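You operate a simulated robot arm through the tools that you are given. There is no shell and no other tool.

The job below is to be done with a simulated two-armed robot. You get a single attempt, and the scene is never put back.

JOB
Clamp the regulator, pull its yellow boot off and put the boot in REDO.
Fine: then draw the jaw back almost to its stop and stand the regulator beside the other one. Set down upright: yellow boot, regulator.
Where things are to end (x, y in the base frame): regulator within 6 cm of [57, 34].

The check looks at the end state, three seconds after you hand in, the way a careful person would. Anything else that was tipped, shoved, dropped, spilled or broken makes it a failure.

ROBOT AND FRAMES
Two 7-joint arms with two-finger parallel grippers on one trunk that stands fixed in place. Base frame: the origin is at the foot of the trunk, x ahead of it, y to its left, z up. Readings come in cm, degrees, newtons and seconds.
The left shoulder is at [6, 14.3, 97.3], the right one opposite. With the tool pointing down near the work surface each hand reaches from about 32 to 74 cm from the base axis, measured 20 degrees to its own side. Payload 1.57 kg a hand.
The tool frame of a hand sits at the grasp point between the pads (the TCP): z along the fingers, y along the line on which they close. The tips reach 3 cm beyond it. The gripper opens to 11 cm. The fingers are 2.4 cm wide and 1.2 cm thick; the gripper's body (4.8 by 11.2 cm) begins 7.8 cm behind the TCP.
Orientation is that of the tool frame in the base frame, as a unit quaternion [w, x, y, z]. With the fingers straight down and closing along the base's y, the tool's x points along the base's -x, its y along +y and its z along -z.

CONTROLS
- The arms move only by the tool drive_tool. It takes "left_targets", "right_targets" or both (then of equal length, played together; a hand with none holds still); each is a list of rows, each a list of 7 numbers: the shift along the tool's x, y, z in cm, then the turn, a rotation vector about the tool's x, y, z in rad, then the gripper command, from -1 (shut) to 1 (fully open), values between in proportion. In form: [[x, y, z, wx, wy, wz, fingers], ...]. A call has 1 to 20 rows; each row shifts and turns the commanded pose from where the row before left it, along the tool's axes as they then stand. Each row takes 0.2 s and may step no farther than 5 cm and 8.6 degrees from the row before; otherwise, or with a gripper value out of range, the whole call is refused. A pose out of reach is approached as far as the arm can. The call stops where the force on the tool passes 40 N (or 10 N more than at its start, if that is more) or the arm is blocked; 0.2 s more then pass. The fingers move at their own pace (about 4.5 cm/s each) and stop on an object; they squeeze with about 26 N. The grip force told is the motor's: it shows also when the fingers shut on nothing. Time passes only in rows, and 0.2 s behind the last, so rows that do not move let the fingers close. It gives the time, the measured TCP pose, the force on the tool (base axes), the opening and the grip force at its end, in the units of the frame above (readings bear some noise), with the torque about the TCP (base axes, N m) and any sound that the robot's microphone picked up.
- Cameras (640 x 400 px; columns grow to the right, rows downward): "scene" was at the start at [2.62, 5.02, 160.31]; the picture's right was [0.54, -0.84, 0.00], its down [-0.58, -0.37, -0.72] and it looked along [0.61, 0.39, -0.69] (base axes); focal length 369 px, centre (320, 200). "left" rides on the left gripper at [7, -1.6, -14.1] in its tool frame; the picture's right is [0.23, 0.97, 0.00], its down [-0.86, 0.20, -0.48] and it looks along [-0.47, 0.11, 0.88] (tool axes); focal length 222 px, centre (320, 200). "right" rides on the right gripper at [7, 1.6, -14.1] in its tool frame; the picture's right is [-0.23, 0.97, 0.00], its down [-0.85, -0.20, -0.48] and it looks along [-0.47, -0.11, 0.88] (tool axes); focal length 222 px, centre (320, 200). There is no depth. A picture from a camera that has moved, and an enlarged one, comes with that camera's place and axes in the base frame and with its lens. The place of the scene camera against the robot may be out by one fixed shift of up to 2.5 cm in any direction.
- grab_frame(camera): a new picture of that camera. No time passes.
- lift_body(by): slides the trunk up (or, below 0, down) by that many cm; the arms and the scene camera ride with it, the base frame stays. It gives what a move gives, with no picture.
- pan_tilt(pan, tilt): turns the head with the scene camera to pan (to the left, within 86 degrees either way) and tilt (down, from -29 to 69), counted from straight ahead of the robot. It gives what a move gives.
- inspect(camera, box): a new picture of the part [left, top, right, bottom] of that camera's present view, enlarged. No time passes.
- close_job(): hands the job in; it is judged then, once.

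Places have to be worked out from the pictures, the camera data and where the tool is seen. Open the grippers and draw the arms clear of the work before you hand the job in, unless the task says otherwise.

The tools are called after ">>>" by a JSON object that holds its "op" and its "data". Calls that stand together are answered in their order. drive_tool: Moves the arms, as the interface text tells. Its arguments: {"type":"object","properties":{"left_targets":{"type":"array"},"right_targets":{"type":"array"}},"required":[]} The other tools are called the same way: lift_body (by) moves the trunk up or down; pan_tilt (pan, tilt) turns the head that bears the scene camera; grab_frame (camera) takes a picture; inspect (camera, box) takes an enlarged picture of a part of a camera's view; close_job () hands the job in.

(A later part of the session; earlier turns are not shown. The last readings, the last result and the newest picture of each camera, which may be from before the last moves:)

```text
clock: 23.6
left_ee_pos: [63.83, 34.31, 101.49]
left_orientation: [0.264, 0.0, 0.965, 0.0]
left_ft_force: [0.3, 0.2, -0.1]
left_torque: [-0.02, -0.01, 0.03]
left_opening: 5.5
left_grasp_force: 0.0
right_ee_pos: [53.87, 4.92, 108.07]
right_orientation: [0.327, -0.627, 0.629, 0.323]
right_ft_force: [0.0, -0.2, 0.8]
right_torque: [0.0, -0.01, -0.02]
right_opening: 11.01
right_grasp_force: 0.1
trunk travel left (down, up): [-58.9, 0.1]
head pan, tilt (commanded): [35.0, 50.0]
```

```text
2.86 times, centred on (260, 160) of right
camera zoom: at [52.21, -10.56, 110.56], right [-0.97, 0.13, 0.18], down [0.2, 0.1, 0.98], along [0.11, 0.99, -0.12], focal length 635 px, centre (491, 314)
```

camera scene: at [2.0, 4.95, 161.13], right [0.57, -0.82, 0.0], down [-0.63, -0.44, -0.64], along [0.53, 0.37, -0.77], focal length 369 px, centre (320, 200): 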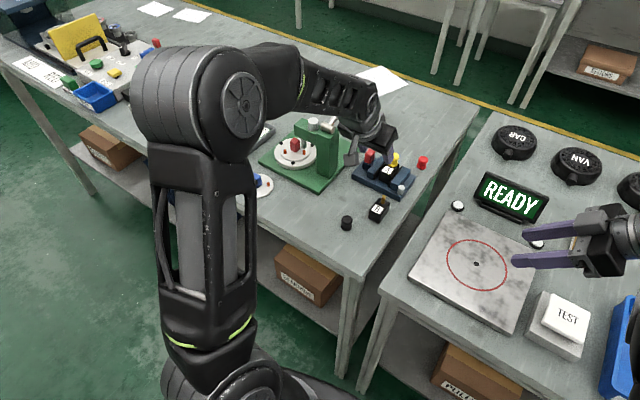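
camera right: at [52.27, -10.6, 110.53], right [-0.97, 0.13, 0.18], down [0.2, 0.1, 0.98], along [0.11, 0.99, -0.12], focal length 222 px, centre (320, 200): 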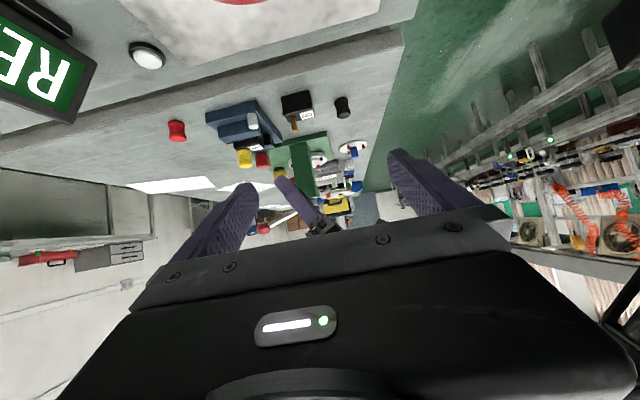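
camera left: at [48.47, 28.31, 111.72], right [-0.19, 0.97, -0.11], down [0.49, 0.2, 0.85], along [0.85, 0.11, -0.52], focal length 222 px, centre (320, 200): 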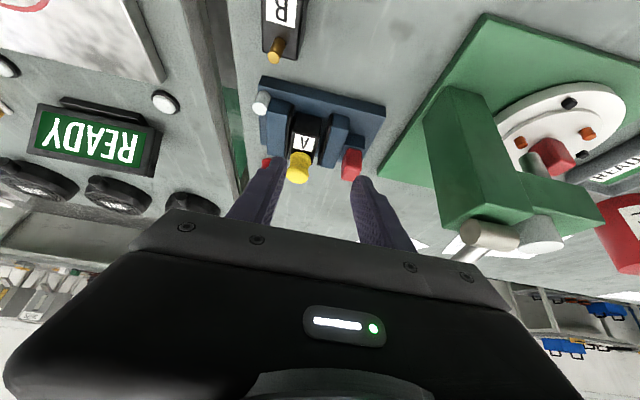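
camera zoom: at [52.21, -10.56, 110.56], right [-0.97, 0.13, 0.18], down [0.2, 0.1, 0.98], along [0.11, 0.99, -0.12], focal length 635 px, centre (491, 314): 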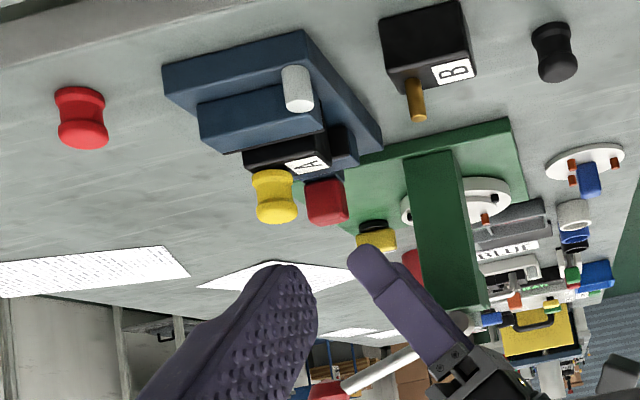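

The handle reads (67.8, 34.0, top 95.4) from this view too, agreeing. I'll advance 5.4 cm along the fingers to straddle the handle, tips staying just above the jaw tops.

>>> {"op": "drive_tool", "data": {"left_targets": [[0, -0.1, 1.8, 0, 0, 0, 0.0], [0, -0.1, 1.8, 0, 0, 0, 0.0], [0, 0, 1.8, 0, 0, 0, 0.0], [0, 0, 0, 0, 0, 0, 0.0]]}}

>>> {"op": "inspect", "data": {"camera": "left", "box": [200, 80, 440, 240]}}

>>> {"op": "inspect", "data": {"camera": "right", "box": [195, 90, 325, 230]}}

```text
clock: 24.6
left_ee_pos: [66.78, 34.06, 96.84]
left_orientation: [0.262, 0.001, 0.965, 0.0]
left_ft_force: [-0.9, -0.7, -0.3]
left_torque: [-0.01, 0.0, -0.01]
left_opening: 5.51
left_grasp_force: 0.1
right_ee_pos: [54.06, 4.86, 107.94]
right_orientation: [0.327, -0.628, 0.628, 0.325]
right_ft_force: [0.0, -0.1, 0.5]
right_torque: [0.02, 0.0, 0.05]
right_opening: 11.03
right_grasp_force: 0.1
trunk travel left (down, up): [-58.9, 0.1]
head pan, tilt (commanded): [35.0, 50.0]
```

```text
2.50 times, centred on (320, 160) of left
camera zoom: at [53.66, 32.41, 105.56], right [-0.2, 0.97, -0.11], down [0.49, 0.2, 0.85], along [0.85, 0.11, -0.52], focal length 555 px, centre (320, 300)
```

zoom: 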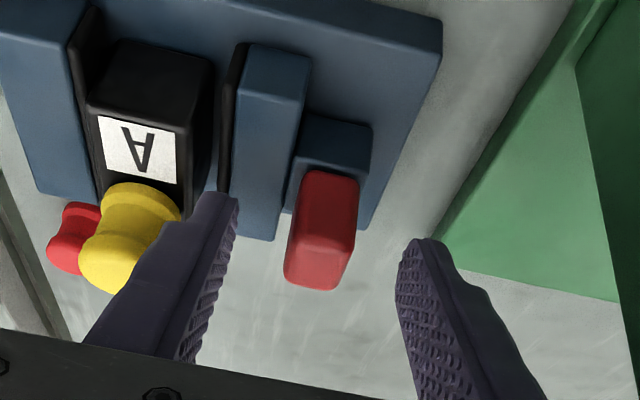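

```text
2.86 times, centred on (260, 160) of right
camera zoom: at [52.26, -10.61, 110.54], right [-0.97, 0.13, 0.18], down [0.2, 0.1, 0.98], along [0.11, 0.99, -0.12], focal length 635 px, centre (491, 314)
```

zoom: 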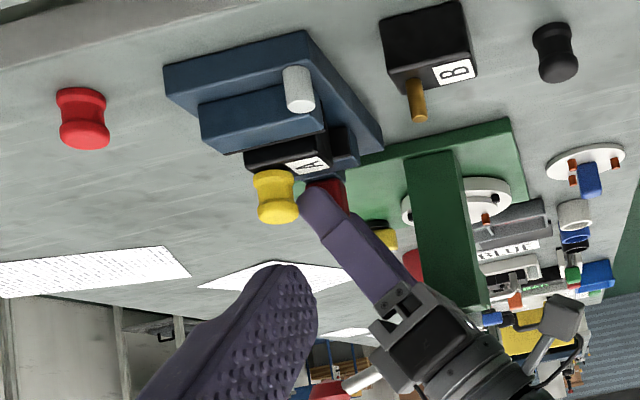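

Both views show the fingers straddling the handle with tips above the jaw tops. I'll close on the handle and hold.

>>> {"op": "drive_tool", "data": {"left_targets": [[0, 0, 0, 0, 0, 0, -0.3], [0, 0, 0, 0, 0, 0, -0.6], [0, 0, 0, 0, 0, 0, -1], [0, 0, 0, 0, 0, 0, -1], [0, 0, 0, 0, 0, 0, -1]]}}

>>> {"op": "inspect", "data": {"camera": "left", "box": [200, 80, 440, 240]}}

>>> {"op": "inspect", "data": {"camera": "right", "box": [195, 90, 325, 230]}}

```text
clock: 25.8
left_ee_pos: [66.78, 34.01, 96.89]
left_orientation: [0.262, 0.001, 0.965, 0.0]
left_ft_force: [-1.0, -2.8, -1.1]
left_torque: [-0.07, 0.05, 0.04]
left_opening: 1.98
left_grasp_force: 33.5
right_ee_pos: [53.96, 4.92, 107.95]
right_orientation: [0.327, -0.628, 0.628, 0.325]
right_ft_force: [-0.1, -0.5, 0.3]
right_torque: [0.01, 0.01, 0.0]
right_opening: 10.98
right_grasp_force: 0.1
trunk travel left (down, up): [-58.9, 0.1]
head pan, tilt (commanded): [35.0, 50.0]
```

```text
2.50 times, centred on (320, 160) of left
camera zoom: at [53.68, 32.36, 105.56], right [-0.19, 0.97, -0.11], down [0.5, 0.2, 0.85], along [0.85, 0.11, -0.52], focal length 555 px, centre (320, 300)
```

zoom: 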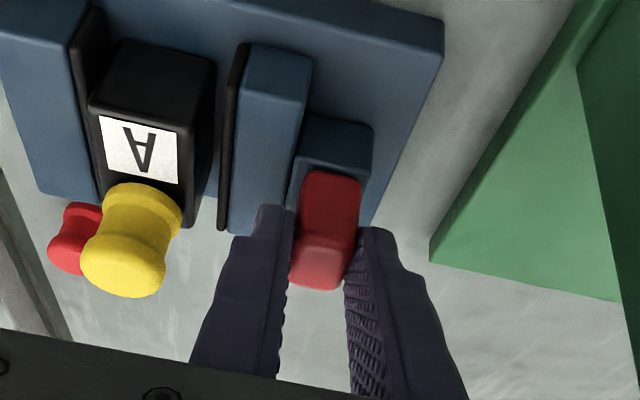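

```text
2.86 times, centred on (260, 160) of right
camera zoom: at [52.28, -10.63, 110.52], right [-0.97, 0.13, 0.18], down [0.2, 0.1, 0.98], along [0.11, 0.99, -0.12], focal length 635 px, centre (491, 314)
```

zoom: 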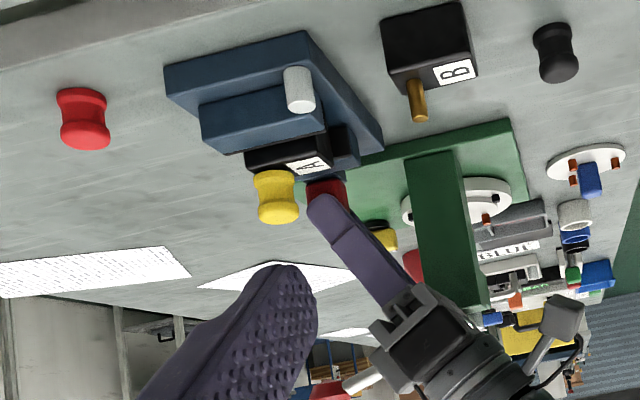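

The handle is held (2.0 cm wide, grip 33 N). I'll slide it toward A in small steps and watch the force.

>>> {"op": "drive_tool", "data": {"left_targets": [[0, -0.2, 0, 0, 0, 0, -1], [0, -0.2, 0, 0, 0, 0, -1], [0, -0.2, 0, 0, 0, 0, -1], [0, 0, 0, 0, 0, 0, -1]]}}

>>> {"op": "inspect", "data": {"camera": "left", "box": [200, 80, 440, 240]}}

```text
clock: 26.8
left_ee_pos: [66.88, 33.63, 96.81]
left_orientation: [0.263, 0.0, 0.965, 0.0]
left_ft_force: [1.3, 8.8, -1.8]
left_torque: [0.38, -0.67, 0.15]
left_opening: 1.96
left_grasp_force: 33.2
right_ee_pos: [54.06, 5.09, 107.87]
right_orientation: [-0.326, 0.628, -0.627, -0.325]
right_ft_force: [-0.7, 0.4, 0.0]
right_torque: [0.03, -0.04, 0.0]
right_opening: 10.98
right_grasp_force: 0.0
trunk travel left (down, up): [-58.9, 0.1]
head pan, tilt (commanded): [35.0, 50.0]
```

```text
2.50 times, centred on (320, 160) of left
camera zoom: at [53.68, 31.92, 105.55], right [-0.2, 0.97, -0.11], down [0.49, 0.2, 0.85], along [0.85, 0.11, -0.52], focal length 555 px, centre (320, 300)
```

zoom: 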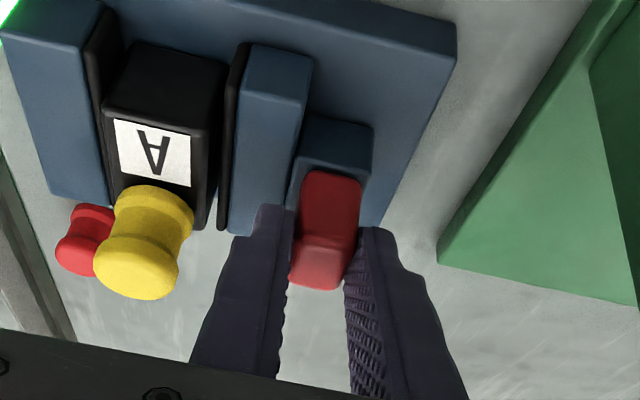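

The jaw slides with about 9 N of drag and the gap is closing. I'll continue.

>>> {"op": "drive_tool", "data": {"left_targets": [[0, -0.2, 0, 0, 0, 0, -1], [0, -0.2, 0, 0, 0, 0, -1], [0, 0, 0, 0, 0, 0, -1]]}}

>>> {"op": "inspect", "data": {"camera": "left", "box": [200, 80, 440, 240]}}

```text
clock: 27.6
left_ee_pos: [66.82, 33.26, 96.81]
left_orientation: [0.262, 0.0, 0.965, 0.0]
left_ft_force: [3.0, 11.5, 0.9]
left_torque: [0.28, 0.55, 0.1]
left_opening: 1.97
left_grasp_force: 33.6
right_ee_pos: [54.02, 5.05, 107.83]
right_orientation: [0.327, -0.627, 0.628, 0.324]
right_ft_force: [0.1, 0.0, -0.7]
right_torque: [-0.01, 0.0, 0.01]
right_opening: 11.02
right_grasp_force: 0.0
trunk travel left (down, up): [-58.9, 0.1]
head pan, tilt (commanded): [35.0, 50.0]
```

```text
2.50 times, centred on (320, 160) of left
camera zoom: at [53.68, 31.53, 105.56], right [-0.2, 0.97, -0.12], down [0.49, 0.2, 0.85], along [0.85, 0.11, -0.52], focal length 555 px, centre (320, 300)
```

zoom: 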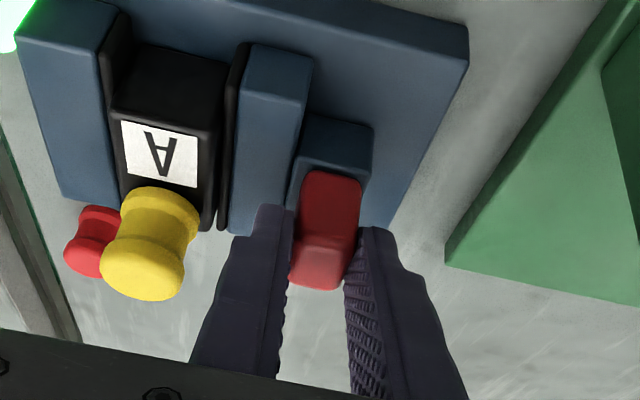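

The gap is nearly closed, and something near the white peg glows green. I'll look at the peg from the scene and right cameras.

>>> {"op": "inspect", "data": {"camera": "right", "box": [195, 90, 325, 230]}}

>>> {"op": "inspect", "data": {"camera": "scene", "box": [340, 130, 440, 220]}}

```text
2.86 times, centred on (260, 160) of right
camera zoom: at [52.31, -10.47, 110.52], right [-0.97, 0.13, 0.18], down [0.2, 0.1, 0.97], along [0.11, 0.99, -0.13], focal length 635 px, centre (491, 314)
```

zoom: 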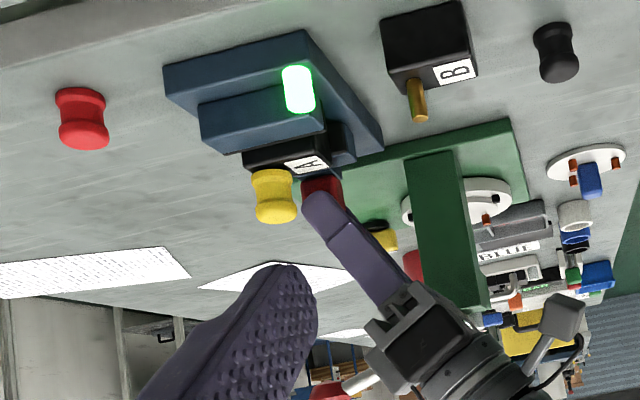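

```text
4.44 times, centred on (390, 175) of scene
camera zoom: at [2.06, 5.14, 161.13], right [0.57, -0.82, 0.0], down [-0.63, -0.44, -0.64], along [0.53, 0.37, -0.77], focal length 1638 px, centre (9, 311)
```

zoom: 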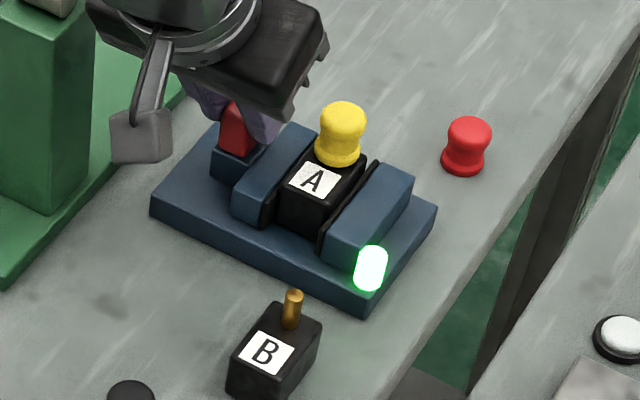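

The peg is a lamp and has lit green, so the vise counts as clamped. I'll press a touch further to be sure the jaw bears on A, watching that the lamp stays lit.

>>> {"op": "drive_tool", "data": {"left_targets": [[0, -0.12, 0, 0, 0, 0, -1], [0, 0, 0, 0, 0, 0, -1]]}}

>>> {"op": "inspect", "data": {"camera": "left", "box": [200, 80, 440, 240]}}

>>> {"op": "inspect", "data": {"camera": "scene", "box": [370, 140, 430, 190]}}

```text
clock: 28.2
left_ee_pos: [66.79, 33.23, 96.8]
left_orientation: [0.263, -0.001, 0.965, 0.001]
left_ft_force: [1.8, 17.7, 4.7]
left_torque: [0.42, 0.92, 0.02]
left_opening: 2.01
left_grasp_force: 33.5
right_ee_pos: [54.06, 5.09, 107.87]
right_orientation: [-0.327, 0.628, -0.627, -0.325]
right_ft_force: [0.1, -0.1, 0.5]
right_torque: [-0.03, 0.02, -0.01]
right_opening: 11.01
right_grasp_force: 0.1
trunk travel left (down, up): [-58.9, 0.1]
head pan, tilt (commanded): [35.0, 50.0]
```

```text
2.50 times, centred on (320, 160) of left
camera zoom: at [53.68, 31.51, 105.55], right [-0.2, 0.97, -0.11], down [0.49, 0.2, 0.85], along [0.85, 0.11, -0.52], focal length 555 px, centre (320, 300)
```

zoom: 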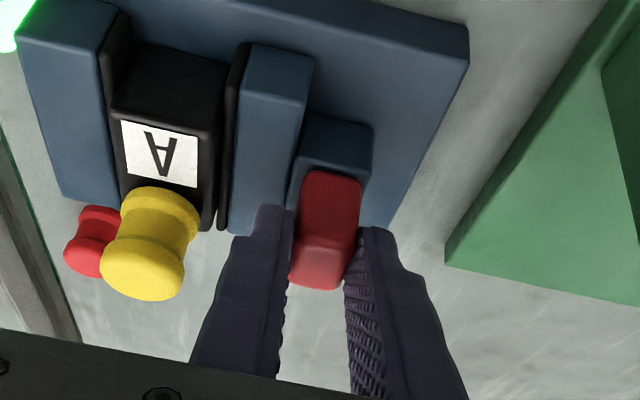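

```text
8.00 times, centred on (400, 165) of scene
camera zoom: at [2.0, 5.2, 161.13], right [0.57, -0.82, 0.0], down [-0.63, -0.44, -0.64], along [0.53, 0.37, -0.77], focal length 2949 px, centre (-320, 480)
```

zoom: 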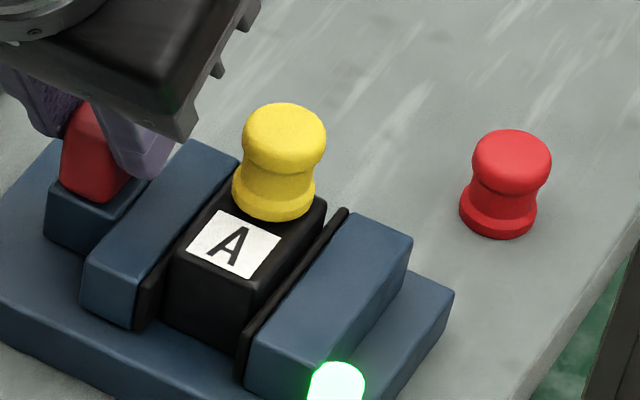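

The jaw stopped moving while the force rose to 17.7 N: A is clamped. I'll open the fingers only to 4 cm (so as not to touch the boot) and back straight out along the fingers.

>>> {"op": "drive_tool", "data": {"left_targets": [[0, 0, 0, 0, 0, 0, -0.45], [0, 0, 0, 0, 0, 0, -0.3], [0, 0.15, 0, 0, 0, 0, -0.3], [0, 0, -2, 0, 0, 0, -0.3], [0, 0, -2.5, 0, 0, 0, -0.3], [0, 0, -2.5, 0, 0, 0, -0.3], [0, 0, 0, 0, 0, 0, -0.3]]}}

>>> {"op": "grab_frame", "data": {"camera": "left"}}

>>> {"op": "inspect", "data": {"camera": "left", "box": [200, 60, 440, 220]}}

>>> {"op": "inspect", "data": {"camera": "right", "box": [195, 90, 285, 180]}}

```text
clock: 29.8
left_ee_pos: [63.26, 33.24, 102.87]
left_orientation: [0.262, 0.0, 0.965, -0.001]
left_ft_force: [0.7, 0.8, 0.6]
left_torque: [-0.01, 0.0, 0.0]
left_opening: 3.84
left_grasp_force: 0.0
right_ee_pos: [54.06, 4.9, 107.84]
right_orientation: [0.327, -0.627, 0.628, 0.325]
right_ft_force: [-0.5, -0.2, -0.2]
right_torque: [0.01, 0.01, 0.04]
right_opening: 10.99
right_grasp_force: 0.1
trunk travel left (down, up): [-58.9, 0.1]
head pan, tilt (commanded): [35.0, 50.0]
```

```text
taken
camera left: at [50.06, 31.58, 111.63], right [-0.2, 0.97, -0.11], down [0.5, 0.2, 0.85], along [0.85, 0.11, -0.52], focal length 222 px, centre (320, 200)
```

left: 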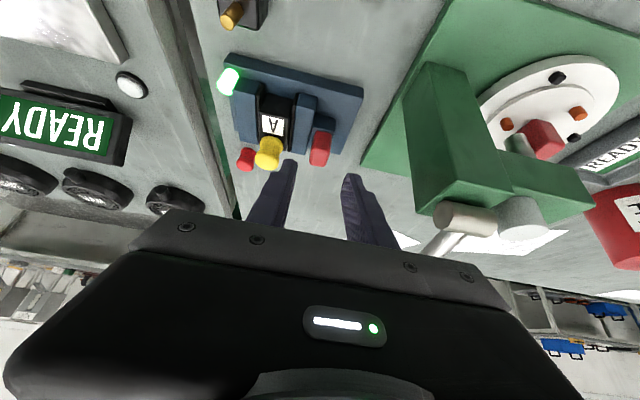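

```text
2.50 times, centred on (320, 140) of left
camera zoom: at [50.06, 31.58, 111.63], right [-0.2, 0.97, -0.11], down [0.5, 0.2, 0.85], along [0.85, 0.11, -0.52], focal length 555 px, centre (320, 350)
```

zoom: 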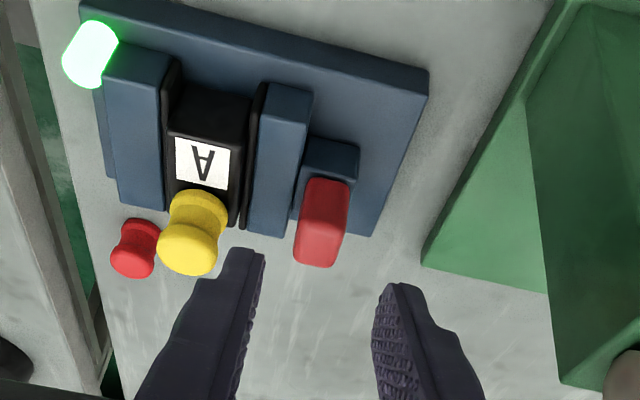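

```text
4.44 times, centred on (240, 135) of right
camera zoom: at [52.32, -10.58, 110.5], right [-0.97, 0.13, 0.18], down [0.2, 0.1, 0.98], along [0.11, 0.99, -0.12], focal length 987 px, centre (676, 489)
```

zoom: 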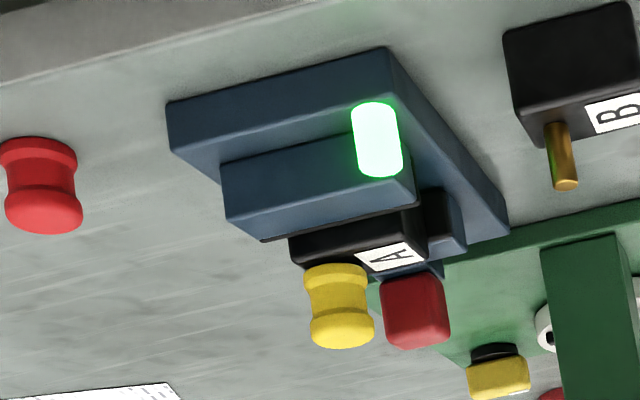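

The lamp stays lit with the handle free, so the clamp holds. The boot centre reads (69.1, 27.8) and its top z≈96.3. I'll line up with it at 4.6 cm opening and come down along the fingers, stopping short for a look.

>>> {"op": "drive_tool", "data": {"left_targets": [[-0.5, -2.7, 0, 0, 0, 0, -0.16], [-0.63, -2.7, 0, 0, 0, 0, -0.16], [0, 0, 2.5, 0, 0, 0, -0.16], [0, 0, 2, 0, 0, 0, -0.16], [0, 0, 0, 0, 0, 0, -0.16]]}}

>>> {"op": "inspect", "data": {"camera": "left", "box": [200, 80, 440, 240]}}

>>> {"op": "inspect", "data": {"camera": "right", "box": [195, 90, 325, 230]}}

```text
clock: 31.0
left_ee_pos: [66.65, 27.44, 99.63]
left_orientation: [0.263, 0.0, 0.965, 0.0]
left_ft_force: [-0.3, -0.2, 0.7]
left_torque: [0.02, -0.02, 0.0]
left_opening: 4.63
left_grasp_force: 0.1
right_ee_pos: [53.99, 4.91, 107.99]
right_orientation: [0.327, -0.627, 0.629, 0.323]
right_ft_force: [-0.4, 0.6, 0.3]
right_torque: [-0.01, 0.0, 0.04]
right_opening: 11.01
right_grasp_force: 0.0
trunk travel left (down, up): [-58.9, 0.1]
head pan, tilt (commanded): [35.0, 50.0]
```

```text
2.50 times, centred on (320, 160) of left
camera zoom: at [53.5, 25.97, 108.41], right [-0.2, 0.97, -0.12], down [0.49, 0.2, 0.85], along [0.85, 0.11, -0.52], focal length 555 px, centre (320, 300)
```

zoom: 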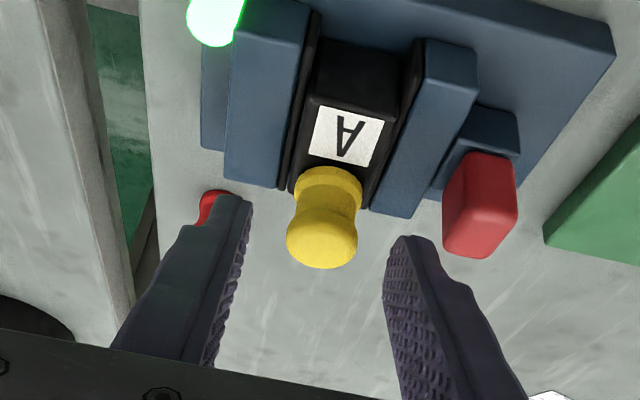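

```text
2.86 times, centred on (260, 160) of right
camera zoom: at [52.28, -10.59, 110.53], right [-0.97, 0.13, 0.18], down [0.2, 0.1, 0.98], along [0.11, 0.99, -0.12], focal length 635 px, centre (491, 314)
```

zoom: 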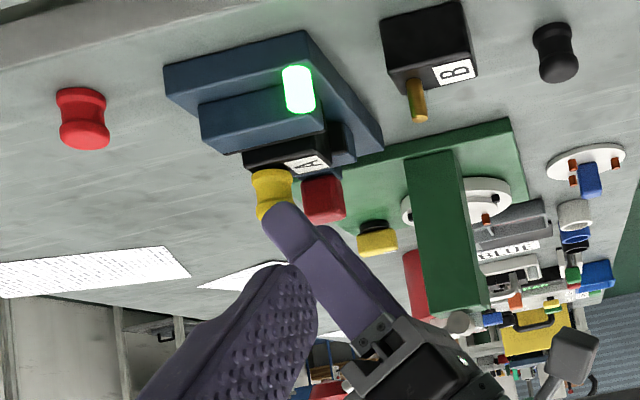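

Boot centred between the fingers within 0.3 cm. I'll correct that and go down the last 2.8 cm, tips staying just above A's top (z≈93.5).

>>> {"op": "drive_tool", "data": {"left_targets": [[0.05, 0.25, 1.4, 0, 0, 0, -0.16], [0.05, 0, 1.3, 0, 0, 0, -0.16], [0, 0, 0, 0, 0, 0, -0.16]]}}

>>> {"op": "inspect", "data": {"camera": "left", "box": [200, 80, 440, 240]}}

>>> {"op": "inspect", "data": {"camera": "right", "box": [195, 100, 285, 180]}}

>>> {"op": "inspect", "data": {"camera": "scene", "box": [370, 130, 430, 180]}}

```text
clock: 31.8
left_ee_pos: [67.71, 27.76, 96.98]
left_orientation: [0.262, 0.0, 0.965, 0.0]
left_ft_force: [-0.1, 1.1, 1.2]
left_torque: [-0.02, 0.01, 0.0]
left_opening: 4.65
left_grasp_force: 0.1
right_ee_pos: [53.93, 4.99, 107.98]
right_orientation: [0.328, -0.627, 0.628, 0.324]
right_ft_force: [-0.2, -0.2, -0.1]
right_torque: [0.01, 0.0, 0.02]
right_opening: 10.99
right_grasp_force: 0.0
trunk travel left (down, up): [-58.9, 0.1]
head pan, tilt (commanded): [35.0, 50.0]
```

```text
2.50 times, centred on (320, 160) of left
camera zoom: at [54.71, 26.12, 105.9], right [-0.2, 0.97, -0.11], down [0.49, 0.2, 0.85], along [0.85, 0.11, -0.52], focal length 555 px, centre (320, 300)
```

zoom: 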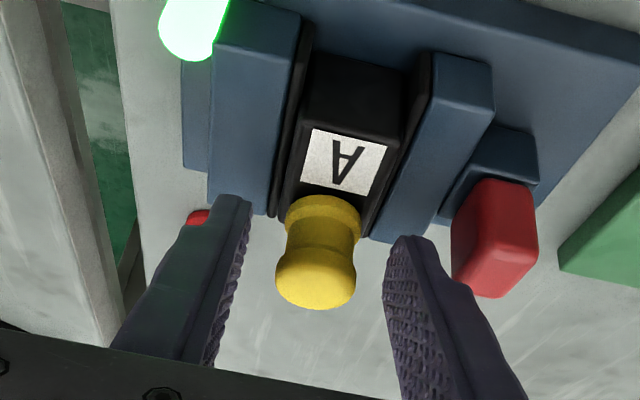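

```text
5.00 times, centred on (240, 140) of right
camera zoom: at [52.28, -10.59, 110.53], right [-0.97, 0.13, 0.18], down [0.2, 0.1, 0.98], along [0.11, 0.99, -0.12], focal length 1111 px, centre (720, 500)
```

zoom: 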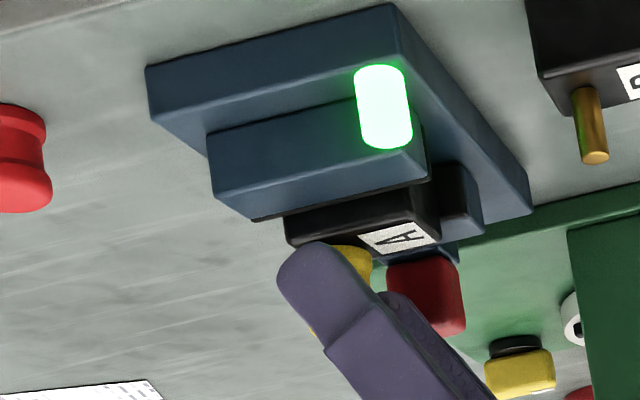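

```text
8.00 times, centred on (400, 155) of scene
camera zoom: at [2.01, 4.98, 161.13], right [0.57, -0.82, 0.0], down [-0.63, -0.44, -0.64], along [0.53, 0.37, -0.77], focal length 2949 px, centre (-320, 560)
```

zoom: 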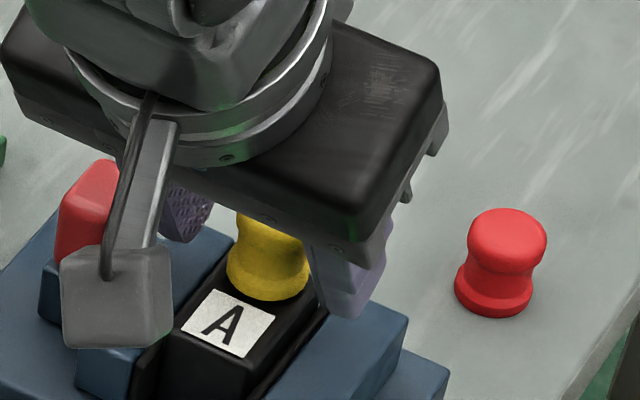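

The tips are about 0.5 cm above A's top and the boot is centred. I'll close on the boot.

>>> {"op": "drive_tool", "data": {"left_targets": [[0, 0, 0, 0, 0, 0, -0.4], [0, 0, 0, 0, 0, 0, -0.7], [0, 0, 0, 0, 0, 0, -1], [0, 0, 0, 0, 0, 0, -1], [0, 0, 0, 0, 0, 0, -1]]}}

>>> {"op": "inspect", "data": {"camera": "left", "box": [200, 80, 440, 240]}}

>>> {"op": "inspect", "data": {"camera": "right", "box": [195, 100, 285, 180]}}

```text
clock: 33.0
left_ee_pos: [67.82, 27.74, 97.15]
left_orientation: [0.262, 0.001, 0.965, -0.001]
left_ft_force: [0.1, 0.4, -0.2]
left_torque: [0.03, 0.03, 0.02]
left_opening: 2.36
left_grasp_force: 26.1
right_ee_pos: [54.03, 4.85, 107.91]
right_orientation: [0.327, -0.627, 0.628, 0.324]
right_ft_force: [-0.5, 0.4, -0.3]
right_torque: [0.03, 0.02, 0.03]
right_opening: 10.99
right_grasp_force: 0.1
trunk travel left (down, up): [-58.9, 0.1]
head pan, tilt (commanded): [35.0, 50.0]
```

```text
2.50 times, centred on (320, 160) of left
camera zoom: at [54.7, 26.12, 105.91], right [-0.2, 0.97, -0.11], down [0.5, 0.2, 0.85], along [0.85, 0.11, -0.52], focal length 555 px, centre (320, 300)
```

zoom: 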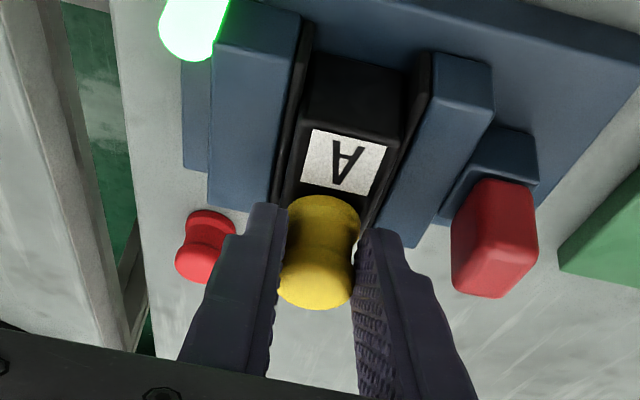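

```text
5.00 times, centred on (240, 140) of right
camera zoom: at [52.29, -10.6, 110.52], right [-0.97, 0.13, 0.18], down [0.2, 0.1, 0.98], along [0.11, 0.99, -0.12], focal length 1111 px, centre (720, 500)
```

zoom: 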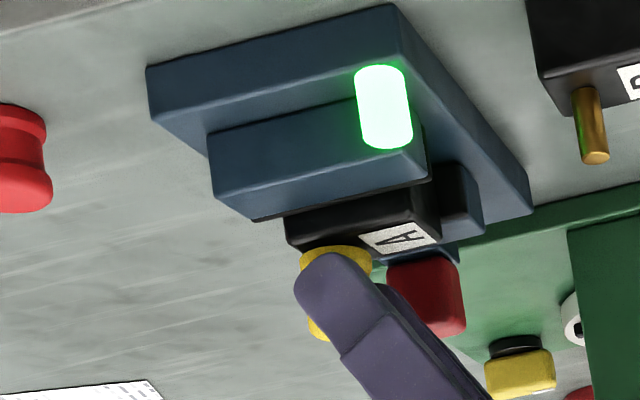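

Held at 2.36 cm with 26 N. I'll pull straight up in small steps.

>>> {"op": "drive_tool", "data": {"left_targets": [[-0.1, 0, -0.173, 0, 0, 0, -1], [-0.1, 0, -0.173, 0, 0, 0, -1], [-0.1, 0, -0.173, 0, 0, 0, -1], [-0.1, 0, -0.173, 0, 0, 0, -1], [0, 0, 0, 0, 0, 0, -1]]}}

>>> {"op": "inspect", "data": {"camera": "right", "box": [195, 100, 285, 180]}}

>>> {"op": "inspect", "data": {"camera": "left", "box": [200, 80, 440, 240]}}

```text
clock: 34.2
left_ee_pos: [67.87, 27.82, 97.92]
left_orientation: [0.262, 0.002, 0.965, 0.0]
left_ft_force: [-0.4, 0.3, 0.1]
left_torque: [-0.01, 0.0, 0.0]
left_opening: 2.4
left_grasp_force: 26.3
right_ee_pos: [54.01, 4.94, 107.97]
right_orientation: [0.327, -0.627, 0.628, 0.325]
right_ft_force: [-0.6, -0.3, 0.3]
right_torque: [-0.02, -0.02, -0.01]
right_opening: 11.0
right_grasp_force: 0.0
trunk travel left (down, up): [-58.9, 0.1]
head pan, tilt (commanded): [35.0, 50.0]
```

```text
5.00 times, centred on (240, 140) of right
camera zoom: at [52.29, -10.59, 110.52], right [-0.97, 0.13, 0.18], down [0.2, 0.1, 0.98], along [0.11, 0.99, -0.12], focal length 1111 px, centre (720, 500)
```

zoom: 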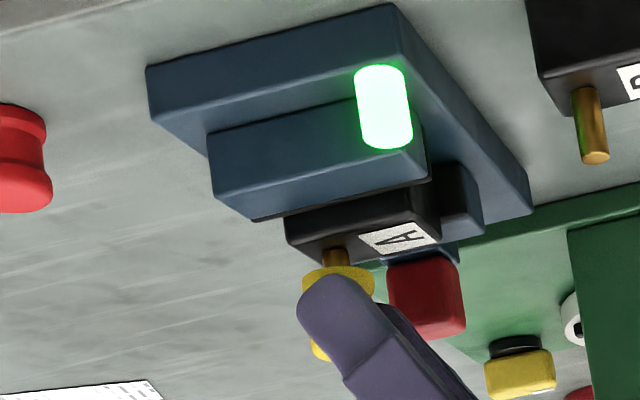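

```text
2.50 times, centred on (320, 160) of left
camera zoom: at [54.73, 26.15, 106.69], right [-0.2, 0.97, -0.11], down [0.49, 0.2, 0.85], along [0.85, 0.11, -0.52], focal length 555 px, centre (320, 300)
```

zoom: 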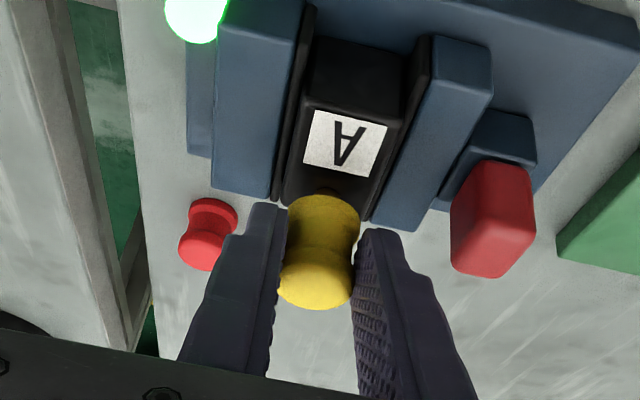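

The boot is sliding off the pin with hardly any force and A stays put. I'll keep lifting straight up until it is well clear.

>>> {"op": "drive_tool", "data": {"left_targets": [[-0.2, 0, -0.345, 0, 0, 0, -1], [-0.25, 0, -0.432, 0, 0, 0, -1], [-0.25, 0, -0.432, 0, 0, 0, -1], [-0.25, 0, -0.432, 0, 0, 0, -1], [-0.4, 0, -0.69, 0, 0, 0, -1], [-0.5, 0, -0.863, 0, 0, 0, -1], [-0.5, 0, -0.863, 0, 0, 0, -1], [-0.5, 0, -0.863, 0, 0, 0, -1], [0, 0, 0, 0, 0, 0, -1]]}}

>>> {"op": "grab_frame", "data": {"camera": "right"}}

>>> {"op": "inspect", "data": {"camera": "right", "box": [195, 100, 325, 230]}}

>>> {"op": "grab_frame", "data": {"camera": "left"}}

```text
clock: 36.2
left_ee_pos: [67.86, 27.68, 103.52]
left_orientation: [0.263, 0.001, 0.965, -0.001]
left_ft_force: [0.9, 0.7, -0.6]
left_torque: [0.0, 0.03, -0.03]
left_opening: 2.39
left_grasp_force: 26.4
right_ee_pos: [54.06, 4.98, 107.89]
right_orientation: [0.327, -0.627, 0.629, 0.324]
right_ft_force: [0.8, 0.2, 0.5]
right_torque: [-0.02, 0.02, -0.02]
right_opening: 11.0
right_grasp_force: 0.0
trunk travel left (down, up): [-58.9, 0.1]
head pan, tilt (commanded): [35.0, 50.0]
```

```text
taken
camera right: at [52.29, -10.59, 110.52], right [-0.97, 0.13, 0.18], down [0.2, 0.1, 0.98], along [0.11, 0.99, -0.12], focal length 222 px, centre (320, 200)
```

right: 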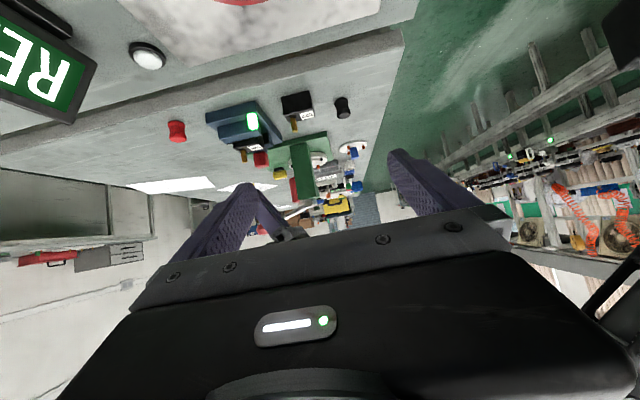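

```text
3.08 times, centred on (260, 165) of right
camera zoom: at [52.29, -10.59, 110.52], right [-0.97, 0.13, 0.18], down [0.2, 0.1, 0.98], along [0.11, 0.99, -0.12], focal length 684 px, centre (505, 308)
```

zoom: 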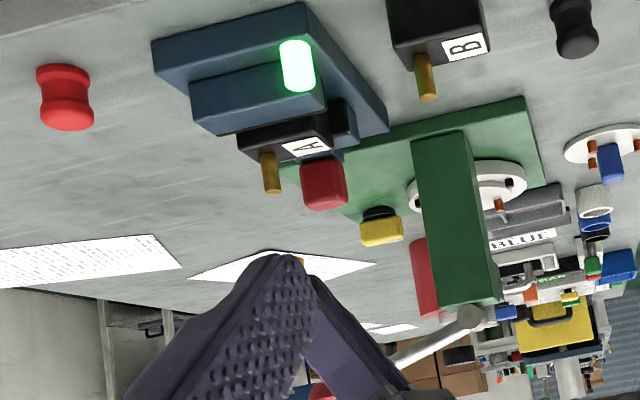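

```text
taken
camera left: at [54.8, 26.07, 112.38], right [-0.2, 0.97, -0.11], down [0.5, 0.2, 0.85], along [0.85, 0.11, -0.52], focal length 222 px, centre (320, 200)
```

left: 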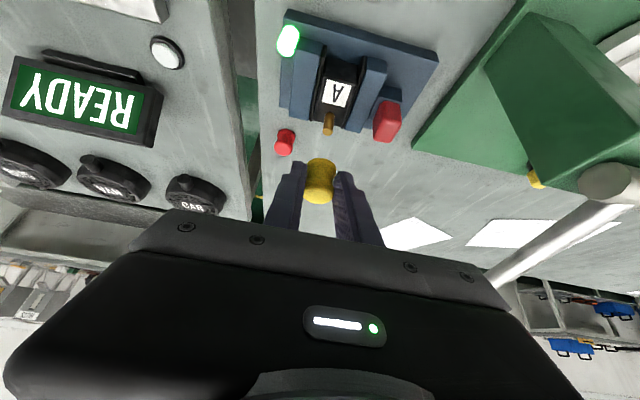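

The boot is off and held upright (as it sat on A, bottom about 3.6 cm below the TCP); A stays clamped with the pin bare. I'll draw the hand back toward the robot at this height, away from the press, then turn it toward the REDO tray.

>>> {"op": "drive_tool", "data": {"left_targets": [[3.45, 0, -2.02, 0, 0, 0, -1], [4.2, 0, -2.46, 0, 0, 0, -1], [4.2, 0, -2.46, 0, 0, 0, -1], [4.2, 0, -2.46, 0, 0, 0, -1], [3.45, 0, -2.02, 0, 0, 0, -1], [0, 0, 0, 0, 0, 0, -1]]}}

>>> {"op": "drive_tool", "data": {"left_targets": [[0, 0, 0, -0.0708, 0, -0.1208, -1], [0, 0, 0, -0.0708, 0, -0.1208, -1], [0, 0, 0, -0.0708, 0, -0.1208, -1], [0, 0, 0, -0.0708, 0, -0.1208, -1], [0, 0, 0, -0.0708, 0, -0.1208, -1], [0, 0, 0, -0.0708, 0, -0.1208, -1], [0, 0, 0, 0, 0, 0, -1]]}}

>>> {"op": "grab_frame", "data": {"camera": "left"}}

>>> {"op": "grab_frame", "data": {"camera": "scene"}}

```text
clock: 37.6
left_ee_pos: [45.39, 27.58, 103.52]
left_orientation: [0.263, 0.001, 0.965, 0.0]
left_ft_force: [0.0, -0.1, -0.6]
left_torque: [-0.01, 0.05, 0.0]
left_opening: 2.38
left_grasp_force: 26.9
right_ee_pos: [54.02, 4.94, 108.01]
right_orientation: [0.327, -0.627, 0.629, 0.324]
right_ft_force: [1.1, 0.0, 0.2]
right_torque: [-0.02, 0.04, -0.01]
right_opening: 11.0
right_grasp_force: 0.0
trunk travel left (down, up): [-58.9, 0.1]
head pan, tilt (commanded): [35.0, 50.0]
```

```text
clock: 39.2
left_ee_pos: [45.25, 27.84, 103.64]
left_orientation: [0.24, -0.394, 0.881, 0.108]
left_ft_force: [0.1, 0.0, 0.9]
left_torque: [0.0, 0.02, -0.02]
left_opening: 2.41
left_grasp_force: 25.7
right_ee_pos: [54.08, 4.93, 107.98]
right_orientation: [0.328, -0.627, 0.628, 0.325]
right_ft_force: [1.3, 0.0, -0.1]
right_torque: [-0.02, -0.03, -0.02]
right_opening: 11.0
right_grasp_force: 0.0
trunk travel left (down, up): [-58.9, 0.1]
head pan, tilt (commanded): [35.0, 50.0]
```

```text
taken
camera left: at [37.69, 16.94, 112.35], right [-0.86, 0.5, -0.12], down [0.18, 0.5, 0.85], along [0.48, 0.7, -0.52], focal length 222 px, centre (320, 200)
```

left: 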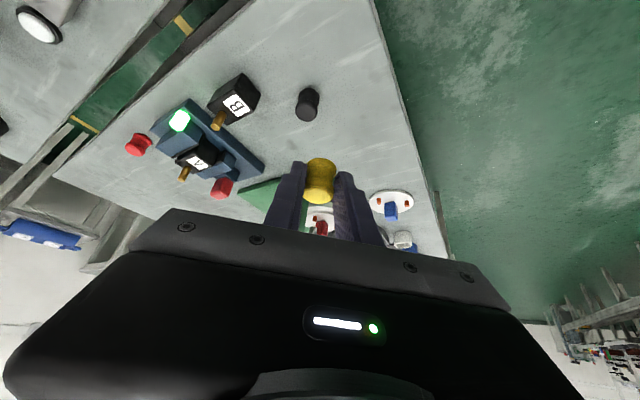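

```text
taken
camera scene: at [1.99, 4.98, 161.13], right [0.57, -0.82, 0.0], down [-0.63, -0.44, -0.64], along [0.53, 0.37, -0.77], focal length 369 px, centre (320, 200)
```

scene: 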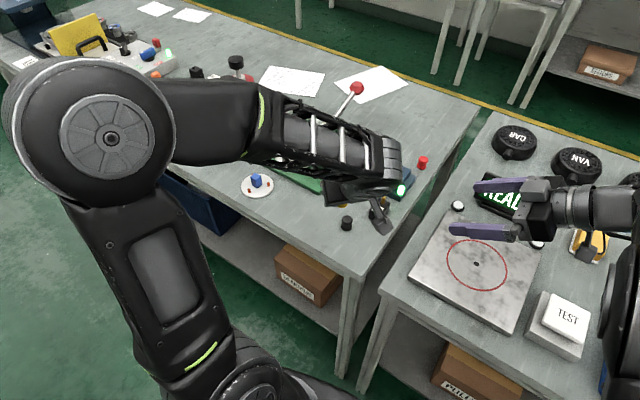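

The boot is still held upright and the tilt now points toward the tray. I'll carry it left along the table's near side at the same height.

>>> {"op": "drive_tool", "data": {"left_targets": [[-2.5, 4.0, 1.46, 0, 0, 0, -1], [-2.5, 4.0, 1.46, 0, 0, 0, -1], [-2.5, 4.0, 1.46, 0, 0, 0, -1], [-2.5, 4.0, 1.46, 0, 0, 0, -1], [-2.5, 4.0, 1.46, 0, 0, 0, -1], [0, 0, 0, 0, 0, 0, -1]]}}

>>> {"op": "pan_tilt", "data": {"pan": 50, "tilt": 42}}

>>> {"op": "grab_frame", "data": {"camera": "left"}}

>>> {"op": "grab_frame", "data": {"camera": "scene"}}

```text
clock: 40.6
left_ee_pos: [39.89, 51.89, 103.75]
left_orientation: [0.24, -0.394, 0.881, 0.108]
left_ft_force: [-0.8, 0.3, 0.5]
left_torque: [0.05, 0.03, 0.03]
left_opening: 2.39
left_grasp_force: 26.0
right_ee_pos: [54.05, 4.8, 107.93]
right_orientation: [0.327, -0.627, 0.628, 0.325]
right_ft_force: [-0.2, 0.1, -0.6]
right_torque: [0.02, 0.02, -0.01]
right_opening: 10.99
right_grasp_force: 0.1
trunk travel left (down, up): [-58.9, 0.1]
head pan, tilt (commanded): [35.0, 50.0]
```

```text
clock: 41.4
left_ee_pos: [39.92, 51.93, 103.58]
left_orientation: [0.24, -0.393, 0.881, 0.107]
left_ft_force: [0.6, -0.1, -0.1]
left_torque: [-0.01, 0.0, 0.01]
left_opening: 2.39
left_grasp_force: 26.0
right_ee_pos: [53.94, 5.03, 107.94]
right_orientation: [0.327, -0.627, 0.628, 0.325]
right_ft_force: [0.0, 0.0, -0.1]
right_torque: [0.0, 0.0, 0.04]
right_opening: 10.99
right_grasp_force: 0.1
trunk travel left (down, up): [-58.9, 0.1]
head pan, tilt (commanded): [50.0, 42.0]
```

```text
taken
camera left: at [32.38, 40.97, 112.44], right [-0.86, 0.5, -0.12], down [0.18, 0.5, 0.85], along [0.48, 0.7, -0.52], focal length 222 px, centre (320, 200)
```

left: 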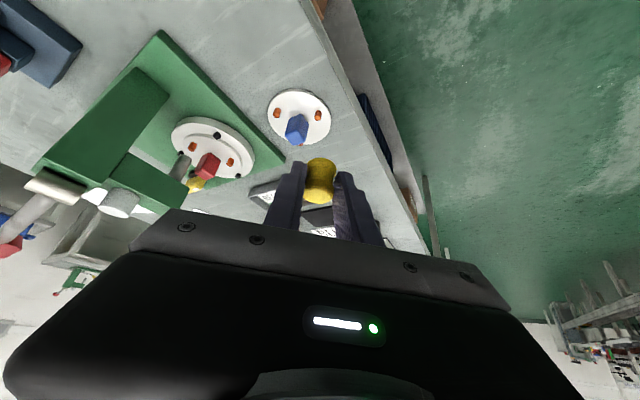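

```text
taken
camera scene: at [1.09, 6.95, 162.25], right [0.77, -0.64, 0.0], down [-0.43, -0.51, -0.74], along [0.48, 0.57, -0.67], focal length 369 px, centre (320, 200)
```

scene: 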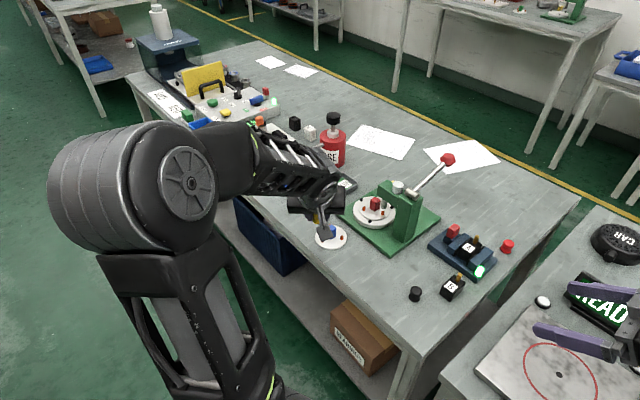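

The tray is just beyond the boot in line. I'll go further out and a bit higher to see REDO around the boot before descending.

>>> {"op": "drive_tool", "data": {"left_targets": [[-4.44, 0, 1.29, 0, 0, 0, -1], [-4.44, 0, 1.29, 0, 0, 0, -1], [-4.44, 0, 1.29, 0, 0, 0, -1], [0, 0, 0, 0, 0, 0, -1]]}}

>>> {"op": "grab_frame", "data": {"camera": "left"}}

>>> {"op": "inspect", "data": {"camera": "left", "box": [220, 70, 420, 220]}}

>>> {"op": "inspect", "data": {"camera": "scene", "box": [240, 90, 400, 250]}}

```text
clock: 42.4
left_ee_pos: [48.77, 61.67, 106.73]
left_orientation: [0.24, -0.394, 0.881, 0.107]
left_ft_force: [-0.1, 0.7, -0.4]
left_torque: [-0.01, -0.04, 0.03]
left_opening: 2.39
left_grasp_force: 25.8
right_ee_pos: [53.82, 4.9, 107.91]
right_orientation: [0.327, -0.627, 0.628, 0.324]
right_ft_force: [-0.9, -0.1, -0.4]
right_torque: [0.03, 0.01, -0.02]
right_opening: 10.99
right_grasp_force: 0.0
trunk travel left (down, up): [-58.9, 0.1]
head pan, tilt (commanded): [50.0, 42.0]
```

```text
taken
camera left: at [41.22, 50.9, 115.51], right [-0.86, 0.5, -0.12], down [0.18, 0.5, 0.85], along [0.48, 0.7, -0.52], focal length 222 px, centre (320, 200)
```

left: 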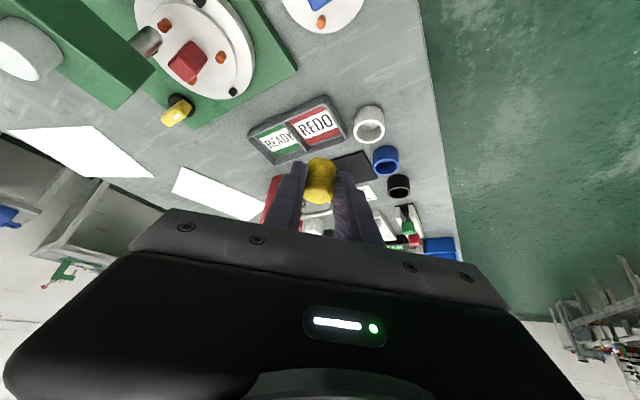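

```text
2.67 times, centred on (320, 145) of left
camera zoom: at [41.22, 50.9, 115.51], right [-0.86, 0.5, -0.12], down [0.18, 0.5, 0.85], along [0.48, 0.7, -0.52], focal length 592 px, centre (320, 347)
```

zoom: 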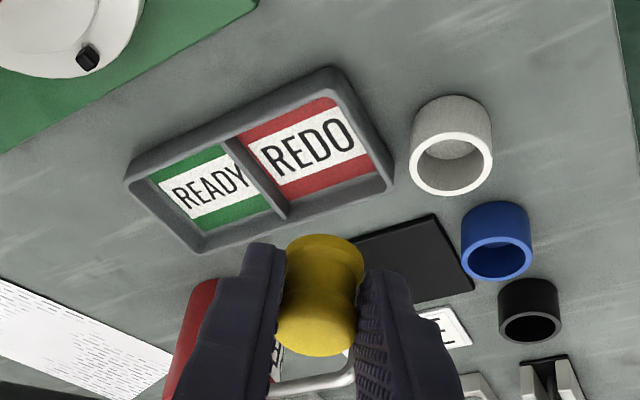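

```text
2.50 times, centred on (320, 170) of scene
camera zoom: at [1.0, 6.91, 162.26], right [0.77, -0.64, 0.0], down [-0.43, -0.51, -0.74], along [0.48, 0.57, -0.67], focal length 922 px, centre (320, 275)
```

zoom: 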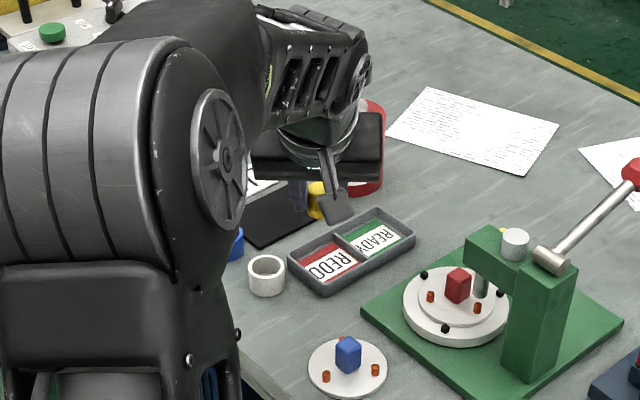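

The view around the boot gives the REDO compartment at x 52.4–59, y 64.9–71.4, centre (55.7, 68.1), and the boot hasn't shifted in the grip. I'll go over its centre at z≈98 first.

>>> {"op": "drive_tool", "data": {"left_targets": [[-0.827, -0.293, 3.87, 0, 0, 0, -1], [-0.827, -0.293, 3.87, 0, 0, 0, -1], [-0.827, -0.293, 3.87, 0, 0, 0, -1], [0, 0, 0, 0, 0, 0, -1]]}}

>>> {"op": "grab_frame", "data": {"camera": "left"}}

>>> {"op": "inspect", "data": {"camera": "left", "box": [220, 70, 420, 220]}}

>>> {"op": "inspect", "data": {"camera": "scene", "box": [270, 120, 370, 220]}}

```text
clock: 43.4
left_ee_pos: [54.71, 66.95, 98.3]
left_orientation: [0.24, -0.393, 0.881, 0.108]
left_ft_force: [-1.0, 0.0, 0.1]
left_torque: [-0.01, -0.02, 0.02]
left_opening: 2.38
left_grasp_force: 26.1
right_ee_pos: [53.93, 4.74, 107.99]
right_orientation: [0.327, -0.628, 0.628, 0.324]
right_ft_force: [0.4, 0.6, -0.4]
right_torque: [-0.06, 0.0, 0.0]
right_opening: 11.0
right_grasp_force: 0.1
trunk travel left (down, up): [-58.9, 0.1]
head pan, tilt (commanded): [50.0, 42.0]
```

```text
taken
camera left: at [47.17, 56.04, 106.97], right [-0.86, 0.5, -0.12], down [0.18, 0.5, 0.85], along [0.49, 0.7, -0.52], focal length 222 px, centre (320, 200)
```

left: 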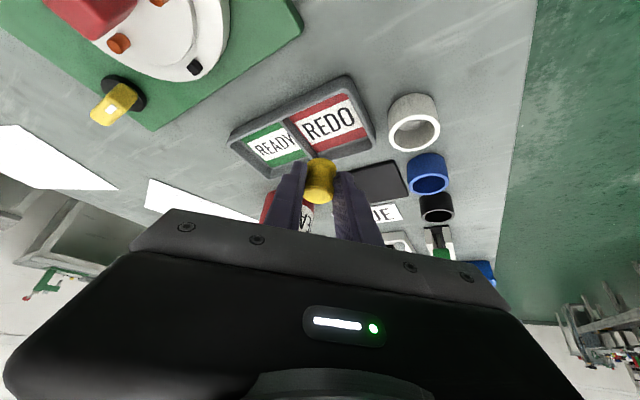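

```text
2.67 times, centred on (320, 145) of left
camera zoom: at [47.17, 56.04, 106.97], right [-0.86, 0.5, -0.12], down [0.18, 0.5, 0.85], along [0.49, 0.7, -0.52], focal length 592 px, centre (320, 347)
```

zoom: 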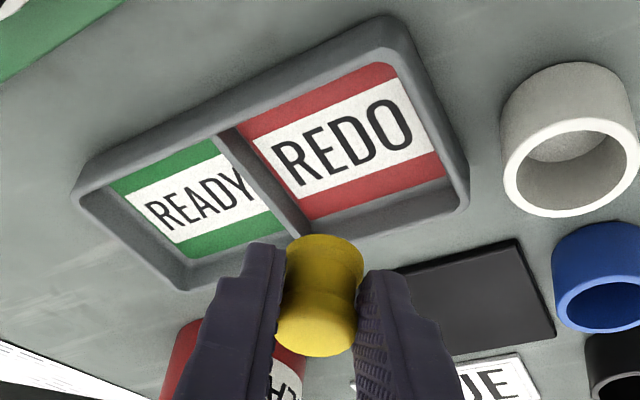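

```text
4.00 times, centred on (320, 170) of scene
camera zoom: at [1.0, 6.9, 162.26], right [0.77, -0.64, 0.0], down [-0.43, -0.51, -0.74], along [0.48, 0.57, -0.67], focal length 1475 px, centre (320, 320)
```

zoom: 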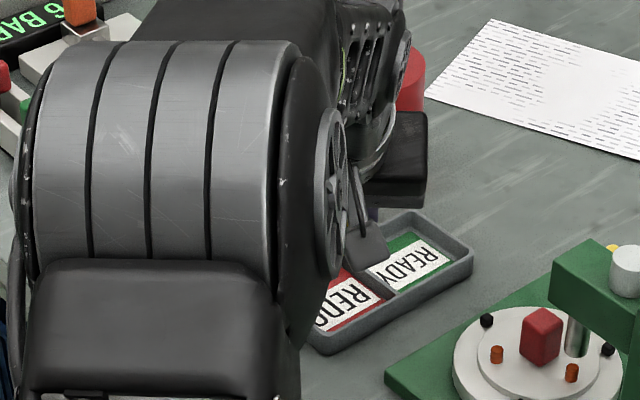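

The boot is over the REDO compartment (predicted drop point (55.6, 68.0) against centre (55.8, 68.3)). I'll descend vertically most of the way, then look.

>>> {"op": "drive_tool", "data": {"left_targets": [[0.7, 0.05, 1.6, 0, 0, 0, -1], [0.8, 0.0, 1.6, 0, 0, 0, -1], [0.9, 0, 1.5, 0, 0, 0, -1], [0, 0, 0, 0, 0, 0, -1]]}}

>>> {"op": "inspect", "data": {"camera": "left", "box": [220, 70, 420, 220]}}

```text
clock: 44.4
left_ee_pos: [55.25, 67.46, 93.14]
left_orientation: [0.241, -0.393, 0.881, 0.107]
left_ft_force: [0.6, 0.2, -0.6]
left_torque: [0.0, -0.02, -0.03]
left_opening: 2.36
left_grasp_force: 25.4
right_ee_pos: [53.89, 4.94, 107.91]
right_orientation: [0.328, -0.627, 0.628, 0.325]
right_ft_force: [0.4, -1.0, 0.0]
right_torque: [0.03, -0.01, 0.01]
right_opening: 11.0
right_grasp_force: 0.1
trunk travel left (down, up): [-58.9, 0.1]
head pan, tilt (commanded): [50.0, 42.0]
```

```text
2.67 times, centred on (320, 145) of left
camera zoom: at [47.64, 56.55, 101.81], right [-0.86, 0.5, -0.12], down [0.18, 0.5, 0.85], along [0.48, 0.7, -0.52], focal length 592 px, centre (320, 347)
```

zoom: 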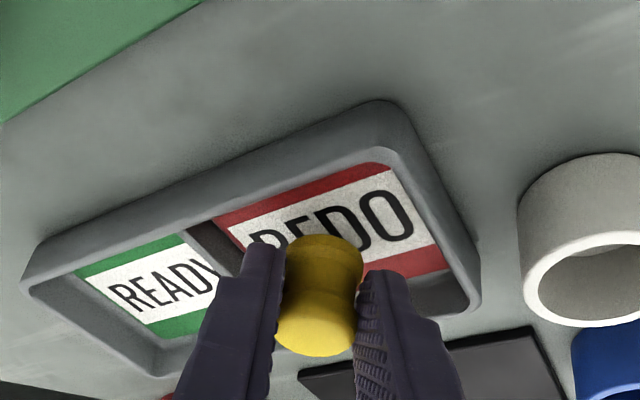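

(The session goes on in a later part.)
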